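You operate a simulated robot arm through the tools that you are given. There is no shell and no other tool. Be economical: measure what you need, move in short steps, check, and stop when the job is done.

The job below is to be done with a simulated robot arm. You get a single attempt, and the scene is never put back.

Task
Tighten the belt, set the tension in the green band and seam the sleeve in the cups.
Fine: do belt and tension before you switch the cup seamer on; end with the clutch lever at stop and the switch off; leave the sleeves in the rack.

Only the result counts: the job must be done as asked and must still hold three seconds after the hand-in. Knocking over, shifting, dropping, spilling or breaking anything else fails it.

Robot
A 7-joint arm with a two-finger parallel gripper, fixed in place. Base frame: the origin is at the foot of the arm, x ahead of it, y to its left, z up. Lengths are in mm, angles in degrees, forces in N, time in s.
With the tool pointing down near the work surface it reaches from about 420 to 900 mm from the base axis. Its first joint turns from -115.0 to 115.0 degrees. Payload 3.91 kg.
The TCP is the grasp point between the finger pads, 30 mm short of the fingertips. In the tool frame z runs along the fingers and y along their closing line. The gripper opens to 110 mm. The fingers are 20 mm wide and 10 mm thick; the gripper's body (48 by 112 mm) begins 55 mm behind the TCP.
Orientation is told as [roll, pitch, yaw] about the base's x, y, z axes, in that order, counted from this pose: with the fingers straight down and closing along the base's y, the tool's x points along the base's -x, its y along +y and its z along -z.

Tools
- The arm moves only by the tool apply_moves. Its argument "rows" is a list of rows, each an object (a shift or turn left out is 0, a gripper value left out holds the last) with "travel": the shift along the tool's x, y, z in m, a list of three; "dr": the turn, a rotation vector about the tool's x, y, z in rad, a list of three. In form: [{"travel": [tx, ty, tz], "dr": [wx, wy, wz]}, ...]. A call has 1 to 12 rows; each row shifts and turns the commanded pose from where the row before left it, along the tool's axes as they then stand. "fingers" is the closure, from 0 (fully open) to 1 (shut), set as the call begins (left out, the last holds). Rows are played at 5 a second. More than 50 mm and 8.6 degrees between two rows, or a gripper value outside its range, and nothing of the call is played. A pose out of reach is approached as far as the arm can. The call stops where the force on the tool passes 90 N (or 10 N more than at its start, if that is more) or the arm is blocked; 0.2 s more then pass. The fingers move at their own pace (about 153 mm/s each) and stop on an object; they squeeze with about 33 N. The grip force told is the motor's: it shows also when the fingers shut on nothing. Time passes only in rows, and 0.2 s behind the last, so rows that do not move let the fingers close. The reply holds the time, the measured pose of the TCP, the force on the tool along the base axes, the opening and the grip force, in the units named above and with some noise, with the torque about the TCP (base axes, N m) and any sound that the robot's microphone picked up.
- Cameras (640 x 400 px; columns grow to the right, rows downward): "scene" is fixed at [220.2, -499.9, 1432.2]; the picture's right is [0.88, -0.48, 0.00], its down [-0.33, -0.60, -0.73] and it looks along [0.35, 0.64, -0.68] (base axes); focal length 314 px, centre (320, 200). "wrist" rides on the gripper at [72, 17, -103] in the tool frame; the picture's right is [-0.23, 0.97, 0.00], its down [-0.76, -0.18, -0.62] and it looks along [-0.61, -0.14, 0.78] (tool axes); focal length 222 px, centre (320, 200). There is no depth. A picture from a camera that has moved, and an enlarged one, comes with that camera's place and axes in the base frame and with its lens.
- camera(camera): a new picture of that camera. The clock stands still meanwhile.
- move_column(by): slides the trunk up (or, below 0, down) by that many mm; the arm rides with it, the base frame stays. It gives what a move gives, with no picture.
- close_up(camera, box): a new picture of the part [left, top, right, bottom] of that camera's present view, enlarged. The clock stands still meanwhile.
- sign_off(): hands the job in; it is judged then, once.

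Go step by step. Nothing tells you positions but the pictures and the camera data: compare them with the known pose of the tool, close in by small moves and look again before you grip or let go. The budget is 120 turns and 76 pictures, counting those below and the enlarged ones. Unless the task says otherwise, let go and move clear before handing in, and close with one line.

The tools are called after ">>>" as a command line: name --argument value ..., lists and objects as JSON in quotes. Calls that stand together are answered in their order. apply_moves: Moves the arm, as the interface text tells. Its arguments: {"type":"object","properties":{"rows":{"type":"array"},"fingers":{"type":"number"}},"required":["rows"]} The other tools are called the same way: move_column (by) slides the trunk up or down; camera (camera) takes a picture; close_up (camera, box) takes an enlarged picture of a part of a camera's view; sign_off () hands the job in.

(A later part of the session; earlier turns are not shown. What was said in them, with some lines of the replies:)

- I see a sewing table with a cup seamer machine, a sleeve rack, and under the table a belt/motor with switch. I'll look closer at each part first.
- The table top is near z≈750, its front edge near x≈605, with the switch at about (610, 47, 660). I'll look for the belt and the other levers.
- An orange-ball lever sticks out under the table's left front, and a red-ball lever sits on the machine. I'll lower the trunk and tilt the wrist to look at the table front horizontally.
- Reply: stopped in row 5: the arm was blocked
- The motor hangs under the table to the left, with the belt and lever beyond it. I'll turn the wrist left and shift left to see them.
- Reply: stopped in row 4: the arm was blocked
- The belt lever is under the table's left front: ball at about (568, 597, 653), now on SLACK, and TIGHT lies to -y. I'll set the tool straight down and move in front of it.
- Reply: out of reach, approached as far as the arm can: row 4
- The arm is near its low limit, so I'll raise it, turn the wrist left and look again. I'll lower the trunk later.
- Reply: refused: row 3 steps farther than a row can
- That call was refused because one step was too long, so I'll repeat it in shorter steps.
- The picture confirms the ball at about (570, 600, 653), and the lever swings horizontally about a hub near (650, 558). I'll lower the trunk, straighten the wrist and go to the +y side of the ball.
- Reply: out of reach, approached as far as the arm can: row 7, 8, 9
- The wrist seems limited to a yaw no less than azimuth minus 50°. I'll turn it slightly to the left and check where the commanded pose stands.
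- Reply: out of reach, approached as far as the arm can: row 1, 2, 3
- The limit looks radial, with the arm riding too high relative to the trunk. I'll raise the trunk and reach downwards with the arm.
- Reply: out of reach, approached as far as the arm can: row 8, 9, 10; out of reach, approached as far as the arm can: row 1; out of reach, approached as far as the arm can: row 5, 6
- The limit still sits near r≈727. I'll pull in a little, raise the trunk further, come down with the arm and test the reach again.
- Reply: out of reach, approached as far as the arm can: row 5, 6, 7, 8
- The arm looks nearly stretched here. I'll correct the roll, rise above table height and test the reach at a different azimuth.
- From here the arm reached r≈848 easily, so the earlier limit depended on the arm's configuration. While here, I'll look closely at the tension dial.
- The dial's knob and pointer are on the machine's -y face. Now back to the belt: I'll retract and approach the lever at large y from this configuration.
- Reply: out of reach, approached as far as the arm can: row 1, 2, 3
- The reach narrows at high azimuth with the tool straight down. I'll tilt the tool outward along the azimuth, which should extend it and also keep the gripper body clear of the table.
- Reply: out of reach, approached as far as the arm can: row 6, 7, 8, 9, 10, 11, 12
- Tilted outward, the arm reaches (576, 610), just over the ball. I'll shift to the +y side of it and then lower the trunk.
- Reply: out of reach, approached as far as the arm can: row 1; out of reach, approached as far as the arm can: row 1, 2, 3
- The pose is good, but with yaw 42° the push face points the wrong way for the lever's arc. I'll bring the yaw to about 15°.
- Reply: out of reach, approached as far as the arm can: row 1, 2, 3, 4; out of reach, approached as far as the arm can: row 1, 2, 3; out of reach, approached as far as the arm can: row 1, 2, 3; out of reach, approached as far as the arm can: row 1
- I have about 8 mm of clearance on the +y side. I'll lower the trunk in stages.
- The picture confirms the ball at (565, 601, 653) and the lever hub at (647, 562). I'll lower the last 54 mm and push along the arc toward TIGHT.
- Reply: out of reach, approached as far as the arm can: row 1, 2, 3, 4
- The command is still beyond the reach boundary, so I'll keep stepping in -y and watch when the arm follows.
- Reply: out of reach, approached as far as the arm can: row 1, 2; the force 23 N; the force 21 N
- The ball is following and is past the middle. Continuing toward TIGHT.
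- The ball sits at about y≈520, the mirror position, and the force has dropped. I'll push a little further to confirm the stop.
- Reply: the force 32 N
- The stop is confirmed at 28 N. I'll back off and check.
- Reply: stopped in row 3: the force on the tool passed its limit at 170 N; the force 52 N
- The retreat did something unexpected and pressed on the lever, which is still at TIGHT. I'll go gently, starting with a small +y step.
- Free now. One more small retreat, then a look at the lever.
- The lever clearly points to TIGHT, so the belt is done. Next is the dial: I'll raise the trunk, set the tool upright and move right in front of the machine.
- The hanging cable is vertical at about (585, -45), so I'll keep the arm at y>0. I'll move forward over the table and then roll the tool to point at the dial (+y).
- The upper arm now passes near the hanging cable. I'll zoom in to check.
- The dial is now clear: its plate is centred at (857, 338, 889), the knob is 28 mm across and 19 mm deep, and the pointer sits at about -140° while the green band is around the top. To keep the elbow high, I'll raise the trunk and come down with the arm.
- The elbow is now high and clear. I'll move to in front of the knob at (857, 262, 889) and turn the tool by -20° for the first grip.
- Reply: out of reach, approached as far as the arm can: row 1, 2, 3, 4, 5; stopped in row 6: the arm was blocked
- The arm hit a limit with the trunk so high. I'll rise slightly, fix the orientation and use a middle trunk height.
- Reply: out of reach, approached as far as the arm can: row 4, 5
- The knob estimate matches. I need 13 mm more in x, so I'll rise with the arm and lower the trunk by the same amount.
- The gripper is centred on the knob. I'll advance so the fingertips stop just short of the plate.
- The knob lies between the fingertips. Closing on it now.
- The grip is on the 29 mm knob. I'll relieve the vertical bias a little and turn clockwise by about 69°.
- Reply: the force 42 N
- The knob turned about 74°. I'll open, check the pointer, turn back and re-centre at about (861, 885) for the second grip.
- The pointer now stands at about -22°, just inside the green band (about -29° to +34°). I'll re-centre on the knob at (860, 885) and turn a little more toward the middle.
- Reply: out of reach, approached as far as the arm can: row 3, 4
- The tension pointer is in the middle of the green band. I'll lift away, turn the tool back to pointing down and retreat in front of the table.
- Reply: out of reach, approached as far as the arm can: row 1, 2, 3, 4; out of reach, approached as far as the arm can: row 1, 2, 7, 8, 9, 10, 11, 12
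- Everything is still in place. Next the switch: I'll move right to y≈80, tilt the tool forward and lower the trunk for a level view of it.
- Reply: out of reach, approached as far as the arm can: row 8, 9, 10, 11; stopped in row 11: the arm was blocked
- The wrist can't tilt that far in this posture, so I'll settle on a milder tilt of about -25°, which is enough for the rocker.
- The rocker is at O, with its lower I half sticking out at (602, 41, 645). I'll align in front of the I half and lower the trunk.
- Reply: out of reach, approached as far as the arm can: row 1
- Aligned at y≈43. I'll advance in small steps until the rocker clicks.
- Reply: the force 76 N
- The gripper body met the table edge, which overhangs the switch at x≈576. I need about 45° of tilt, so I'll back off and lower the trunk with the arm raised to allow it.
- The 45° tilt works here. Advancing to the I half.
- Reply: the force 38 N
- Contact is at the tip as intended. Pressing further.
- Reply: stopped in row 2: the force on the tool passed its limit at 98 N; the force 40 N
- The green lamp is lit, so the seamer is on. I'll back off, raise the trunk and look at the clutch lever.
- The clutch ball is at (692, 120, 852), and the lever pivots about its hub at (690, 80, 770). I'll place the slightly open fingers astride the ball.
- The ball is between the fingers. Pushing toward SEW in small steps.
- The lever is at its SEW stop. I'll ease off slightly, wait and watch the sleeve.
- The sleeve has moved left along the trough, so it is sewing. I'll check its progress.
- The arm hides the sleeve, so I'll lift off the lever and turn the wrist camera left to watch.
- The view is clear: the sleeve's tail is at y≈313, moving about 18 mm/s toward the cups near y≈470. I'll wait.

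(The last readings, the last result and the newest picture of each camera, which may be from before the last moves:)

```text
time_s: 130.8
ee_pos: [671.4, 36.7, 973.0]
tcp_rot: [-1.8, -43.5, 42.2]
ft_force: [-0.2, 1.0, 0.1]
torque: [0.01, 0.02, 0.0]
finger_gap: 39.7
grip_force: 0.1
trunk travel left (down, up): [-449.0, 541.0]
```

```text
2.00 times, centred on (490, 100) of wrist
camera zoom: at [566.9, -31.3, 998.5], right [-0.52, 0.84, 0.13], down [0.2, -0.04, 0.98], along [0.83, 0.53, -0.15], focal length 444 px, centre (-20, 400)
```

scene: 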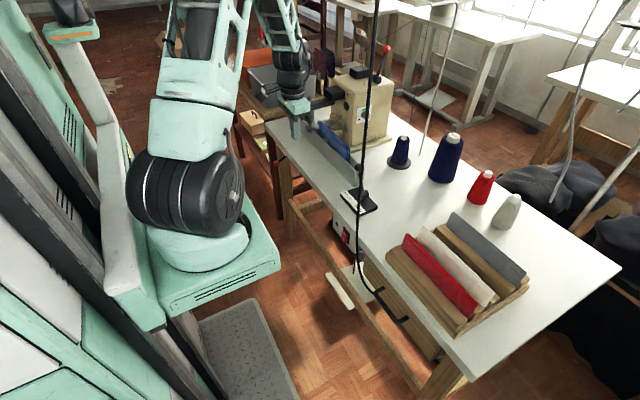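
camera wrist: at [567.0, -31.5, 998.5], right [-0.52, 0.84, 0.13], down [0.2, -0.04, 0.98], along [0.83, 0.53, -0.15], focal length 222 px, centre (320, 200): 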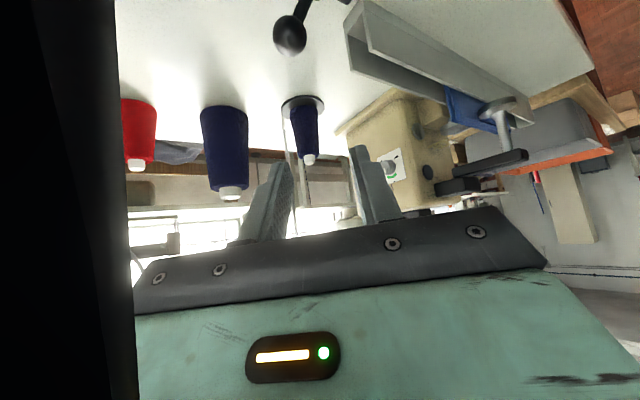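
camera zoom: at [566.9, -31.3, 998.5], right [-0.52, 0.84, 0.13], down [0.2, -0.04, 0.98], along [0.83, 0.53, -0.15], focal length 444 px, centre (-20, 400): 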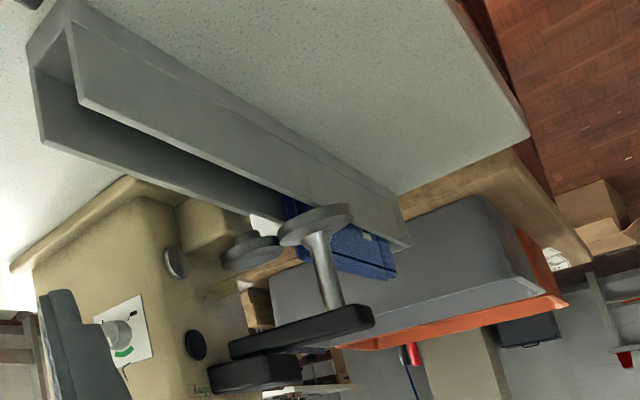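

The tail is nearly at the cups. I'll wait a little more and look again.

>>> apply_moves --rows '[{}, {}, {}, {}, {}, {}, {}]'

>>> close_up --camera "wrist" --box '[430, 60, 580, 160]'

```text
time_s: 132.4
ee_pos: [672.5, 36.6, 973.5]
tcp_rot: [-1.8, -43.5, 42.3]
ft_force: [1.1, 0.1, 0.4]
torque: [0.02, 0.01, 0.02]
finger_gap: 39.6
grip_force: 0.1
trunk travel left (down, up): [-449.0, 541.0]
```

```text
4.00 times, centred on (505, 110) of wrist
camera zoom: at [566.9, -31.3, 998.5], right [-0.52, 0.84, 0.13], down [0.2, -0.04, 0.98], along [0.83, 0.53, -0.15], focal length 888 px, centre (-420, 560)
```

zoom: 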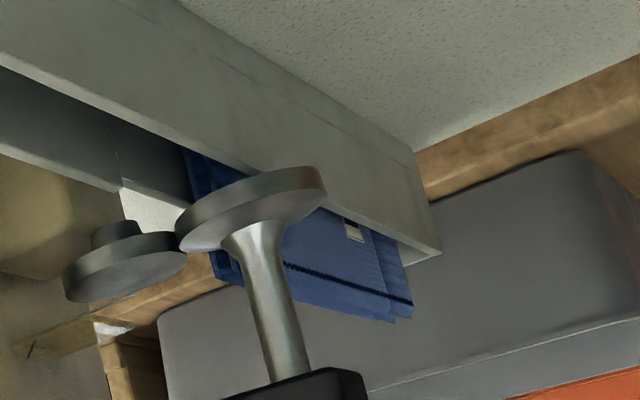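

>>> close_up --camera "wrist" --box '[465, 90, 545, 145]'

>>> apply_moves --rows '[{}, {}, {}, {}, {}, {}]'

>>> close_up --camera "wrist" --box '[465, 90, 545, 145]'

```text
7.27 times, centred on (505, 118) of wrist
camera zoom: at [566.9, -31.3, 998.5], right [-0.52, 0.84, 0.13], down [0.2, -0.04, 0.98], along [0.83, 0.53, -0.15], focal length 1615 px, centre (-1026, 800)
```

zoom: 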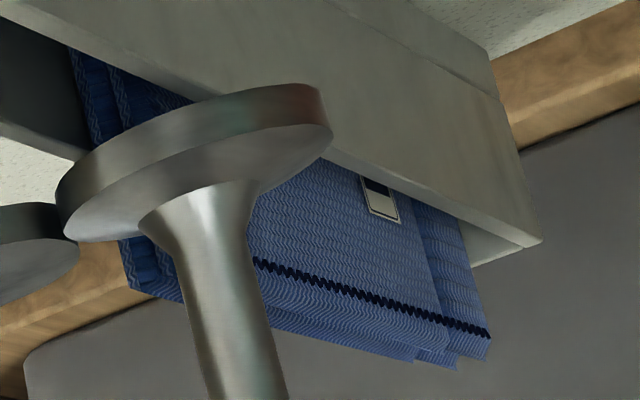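

```text
time_s: 133.8
ee_pos: [670.9, 36.5, 971.8]
tcp_rot: [-1.7, -43.5, 42.4]
ft_force: [-0.2, 0.0, -0.1]
torque: [0.0, -0.01, 0.01]
finger_gap: 39.4
grip_force: 0.1
trunk travel left (down, up): [-449.0, 541.0]
```

```text
7.27 times, centred on (505, 118) of wrist
camera zoom: at [566.9, -31.3, 998.5], right [-0.52, 0.84, 0.13], down [0.2, -0.04, 0.98], along [0.83, 0.53, -0.15], focal length 1615 px, centre (-1026, 800)
```

zoom: 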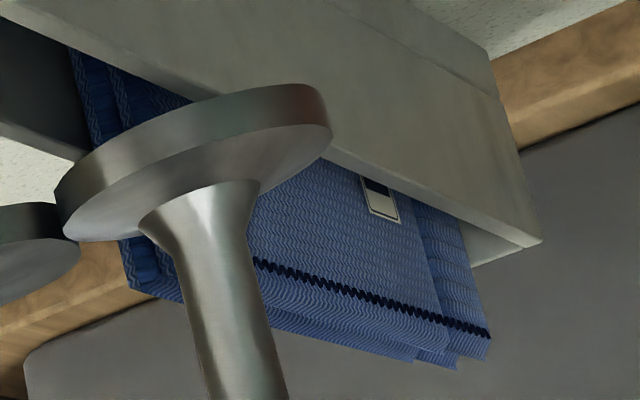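

The sleeve has stopped by itself at the end of its seam. I'll turn the wrist back and come down astride the lever to move it to STOP.

>>> apply_moves --rows '[{"dr": [0.092, 0, 0.093]}, {"dr": [0.092, 0, 0.093]}, {"dr": [0.092, 0, 0.093]}, {"dr": [0.092, 0, 0.093]}, {"dr": [0.092, 0, 0.093]}, {"travel": [0.028, 0.003, 0.0285]}, {}]'

>>> camera --camera "wrist"

```text
time_s: 135.4
ee_pos: [672.6, 35.8, 934.2]
tcp_rot: [-2.5, -44.5, 5.3]
ft_force: [-0.7, -0.1, 0.2]
torque: [0.01, 0.02, 0.02]
finger_gap: 39.5
grip_force: 0.0
trunk travel left (down, up): [-449.0, 541.0]
```

```text
8 pictures are left
camera wrist: at [548.1, 45.7, 957.5], right [0.1, 0.99, 0.13], down [0.12, -0.14, 0.98], along [0.99, -0.08, -0.13], focal length 222 px, centre (320, 200)
```

wrist: 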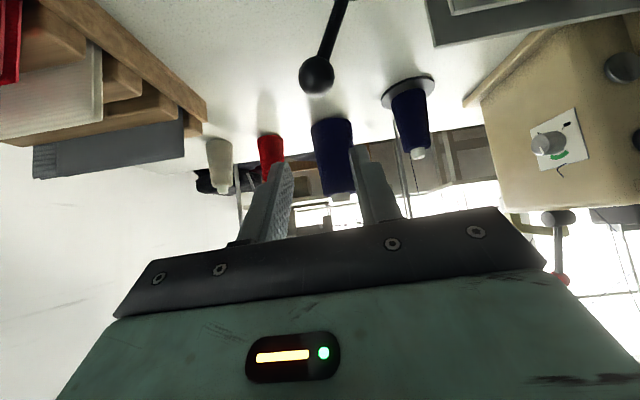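

Ball at y≈43. I'll shift +7 mm, descend astride it and push to STOP.

>>> apply_moves --rows '[{"travel": [0, 0.007, 0]}, {"travel": [0.023, 0.001, 0.0235]}, {"travel": [0.023, 0.001, 0.0235]}, {}]'

```text
time_s: 136.4
ee_pos: [671.8, 43.8, 866.8]
tcp_rot: [-2.6, -44.6, 5.2]
ft_force: [-0.8, 0.7, 0.3]
torque: [-0.03, -0.01, -0.02]
finger_gap: 39.7
grip_force: 0.0
trunk travel left (down, up): [-449.0, 541.0]
```

>>> apply_moves --rows '[{"travel": [-0.0006, 0.009, 0.0006]}, {"travel": [-0.0006, 0.009, 0.0006]}, {"travel": [-0.0006, 0.009, 0.0006]}, {"travel": [-0.0006, 0.009, 0.0006]}, {"travel": [-0.0006, 0.009, 0.0006]}, {"travel": [-0.0006, 0.009, 0.0006]}, {"travel": [-0.0006, 0.009, 0.0006]}, {"travel": [-0.0006, 0.009, 0.0006]}, {"travel": [-0.0006, 0.009, 0.0006]}, {"travel": [-0.0003, 0.004, 0.0003]}, {}]'

```text
time_s: 138.8
ee_pos: [675.2, 128.0, 864.6]
tcp_rot: [-2.6, -44.6, 5.2]
ft_force: [2.7, -13.3, 5.7]
torque: [-0.29, -0.11, -0.16]
finger_gap: 46.4
grip_force: 6.7
trunk travel left (down, up): [-449.0, 541.0]
```

The lever is at its STOP end. I'll ease off, lift clear and check.

>>> apply_moves --rows '[{"travel": [0.0005, -0.008, -0.0005]}, {}, {"travel": [-0.0245, 0, -0.025]}, {"travel": [-0.0245, 0, -0.025]}, {}]'

>>> camera --camera "wrist"

```text
time_s: 140.0
ee_pos: [672.6, 122.5, 933.4]
tcp_rot: [-2.5, -44.5, 5.4]
ft_force: [0.1, 0.7, -0.3]
torque: [-0.01, 0.03, 0.0]
finger_gap: 39.5
grip_force: 0.0
trunk travel left (down, up): [-449.0, 541.0]
```

```text
7 pictures are left
camera wrist: at [548.6, 132.8, 956.8], right [0.1, 0.99, 0.13], down [0.11, -0.14, 0.98], along [0.99, -0.08, -0.13], focal length 222 px, centre (320, 200)
```

wrist: 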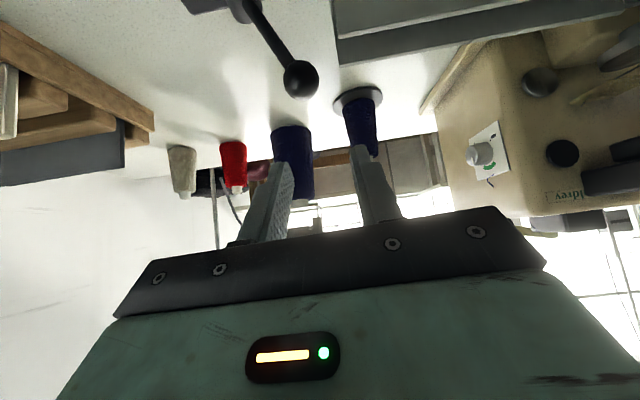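

The lever is back at STOP (ball at y≈119). Now the switch off: I'll retract, move right and lower to the O half.

>>> apply_moves --rows '[{"travel": [0.0235, 0.003, -0.0232]}, {"travel": [0.0235, 0.003, -0.0232]}, {"travel": [0.0235, 0.003, -0.0232]}, {"travel": [0.0235, 0.003, -0.0232]}, {"travel": [0.0026, -0.041, -0.0026]}, {"travel": [0.0026, -0.041, -0.0026]}, {}]' --fingers 1

```text
time_s: 141.6
ee_pos: [538.0, 45.2, 941.4]
tcp_rot: [-2.5, -44.6, 5.3]
ft_force: [-0.7, -0.3, -0.5]
torque: [-0.02, 0.03, -0.02]
finger_gap: 0.0
grip_force: 33.1
trunk travel left (down, up): [-449.0, 541.0]
```

>>> move_column --by -260

>>> apply_moves --rows '[{"travel": [-0.0099, -0.004, 0.0099]}, {"travel": [-0.0099, -0.002, 0.0099]}, {"travel": [-0.0035, 0, 0.0035]}, {}]'

```text
time_s: 144.2
ee_pos: [538.6, 44.5, 681.8]
tcp_rot: [-2.6, -44.5, 5.3]
ft_force: [-0.7, 0.0, 0.0]
torque: [0.0, 0.02, -0.01]
finger_gap: 0.0
grip_force: 33.3
trunk travel left (down, up): [-189.0, 801.0]
```

```text
time_s: 145.2
ee_pos: [571.5, 41.2, 680.6]
tcp_rot: [-2.3, -44.5, 5.4]
ft_force: [0.4, -0.3, -0.2]
torque: [-0.01, 0.0, 0.02]
finger_gap: 0.0
grip_force: 32.9
trunk travel left (down, up): [-189.0, 801.0]
```

>>> apply_moves --rows '[{"travel": [-0.0028, 0, 0.0028]}, {"travel": [-0.0028, 0, 0.0028]}, {"travel": [-0.0014, 0, 0.0014]}, {}]'

>>> close_up --camera "scene" --box '[325, 205, 373, 260]'

```text
time_s: 146.0
ee_pos: [575.4, 42.6, 680.8]
tcp_rot: [-2.7, -44.4, 5.4]
ft_force: [-67.4, -14.2, 31.4]
torque: [-0.06, 0.09, -0.47]
finger_gap: 0.1
grip_force: 32.5
trunk travel left (down, up): [-189.0, 801.0]
stopped in row 3: the force on the tool passed its limit at 99 N (the readings are from after the stop); the commanded pose is now the measured one
```

```text
7.27 times, centred on (349, 232) of scene
camera zoom: at [220.2, -499.9, 1432.2], right [0.88, -0.48, 0.0], down [-0.33, -0.6, -0.73], along [0.35, 0.64, -0.68], focal length 2282 px, centre (109, -36)
```

zoom: 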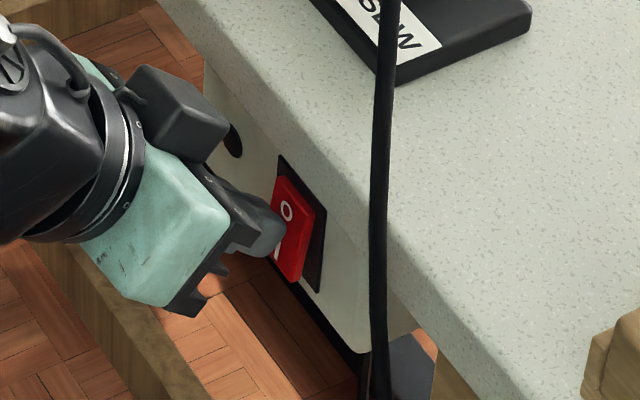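

The lamp is dark, so the switch is off. I'll withdraw straight back and verify.

>>> apply_moves --rows '[{"travel": [0.0099, 0, -0.0099]}, {"travel": [0.0141, 0, -0.0141]}, {"travel": [0.0141, 0, -0.0141]}, {}]'

>>> move_column --by 330

>>> close_up --camera "scene" --box '[325, 150, 405, 260]'

>>> camera --camera "scene"

```text
time_s: 147.0
ee_pos: [522.0, 38.2, 677.5]
tcp_rot: [-2.5, -44.2, 5.4]
ft_force: [0.4, 0.1, -0.1]
torque: [0.03, 0.0, -0.01]
finger_gap: 0.1
grip_force: 33.3
trunk travel left (down, up): [-189.0, 801.0]
```

```text
time_s: 150.2
ee_pos: [522.9, 38.0, 1006.6]
tcp_rot: [-2.5, -44.1, 5.3]
ft_force: [-0.2, 0.8, 0.3]
torque: [-0.01, 0.0, 0.0]
finger_gap: 0.0
grip_force: 33.6
trunk travel left (down, up): [-519.0, 471.0]
```

```text
3.64 times, centred on (365, 205) of scene
camera zoom: at [220.2, -499.9, 1432.2], right [0.88, -0.48, 0.0], down [-0.33, -0.6, -0.73], along [0.35, 0.64, -0.68], focal length 1141 px, centre (156, 182)
```

zoom: 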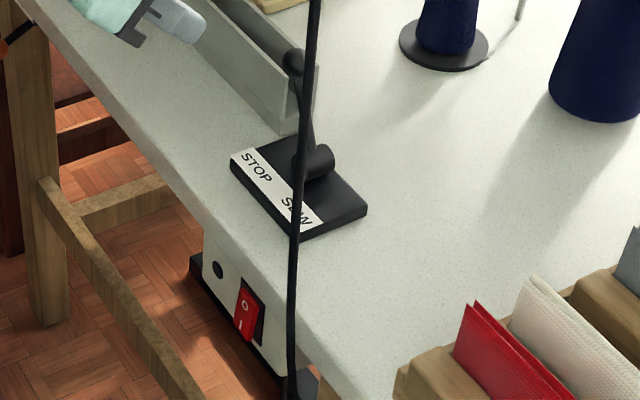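

```text
4 pictures are left
```

scene: 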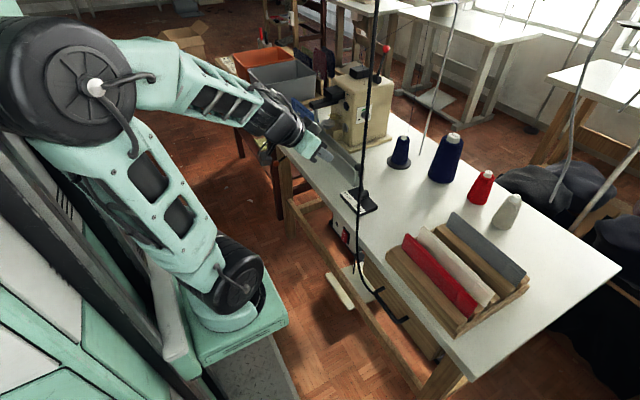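

The switch is off, the lever is at STOP and the rest is undisturbed. One last look at the sleeve, tension dial and belt lever.

>>> close_up --camera "scene" --box '[250, 70, 390, 165]'

```text
4.21 times, centred on (320, 118) of scene
camera zoom: at [220.2, -499.9, 1432.2], right [0.88, -0.48, 0.0], down [-0.33, -0.6, -0.73], along [0.35, 0.64, -0.68], focal length 1321 px, centre (320, 547)
```

zoom: 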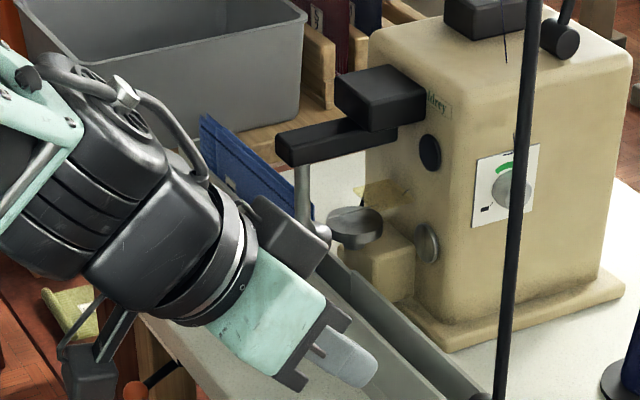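

The sleeve stands past the cups with its seam, the pointer is in the green and the belt lever is at TIGHT. I'm handing in.

>>> sign_off

```text
The job is handed in.
```

The belt is tight and the tension pointer is in the green. The sleeve ran through the cups and stopped on its own; I could see its seam except for the last stretch at the tail, which the cup hid. The clutch lever is at STOP, the switch is off, and the sleeves are still in the rack.
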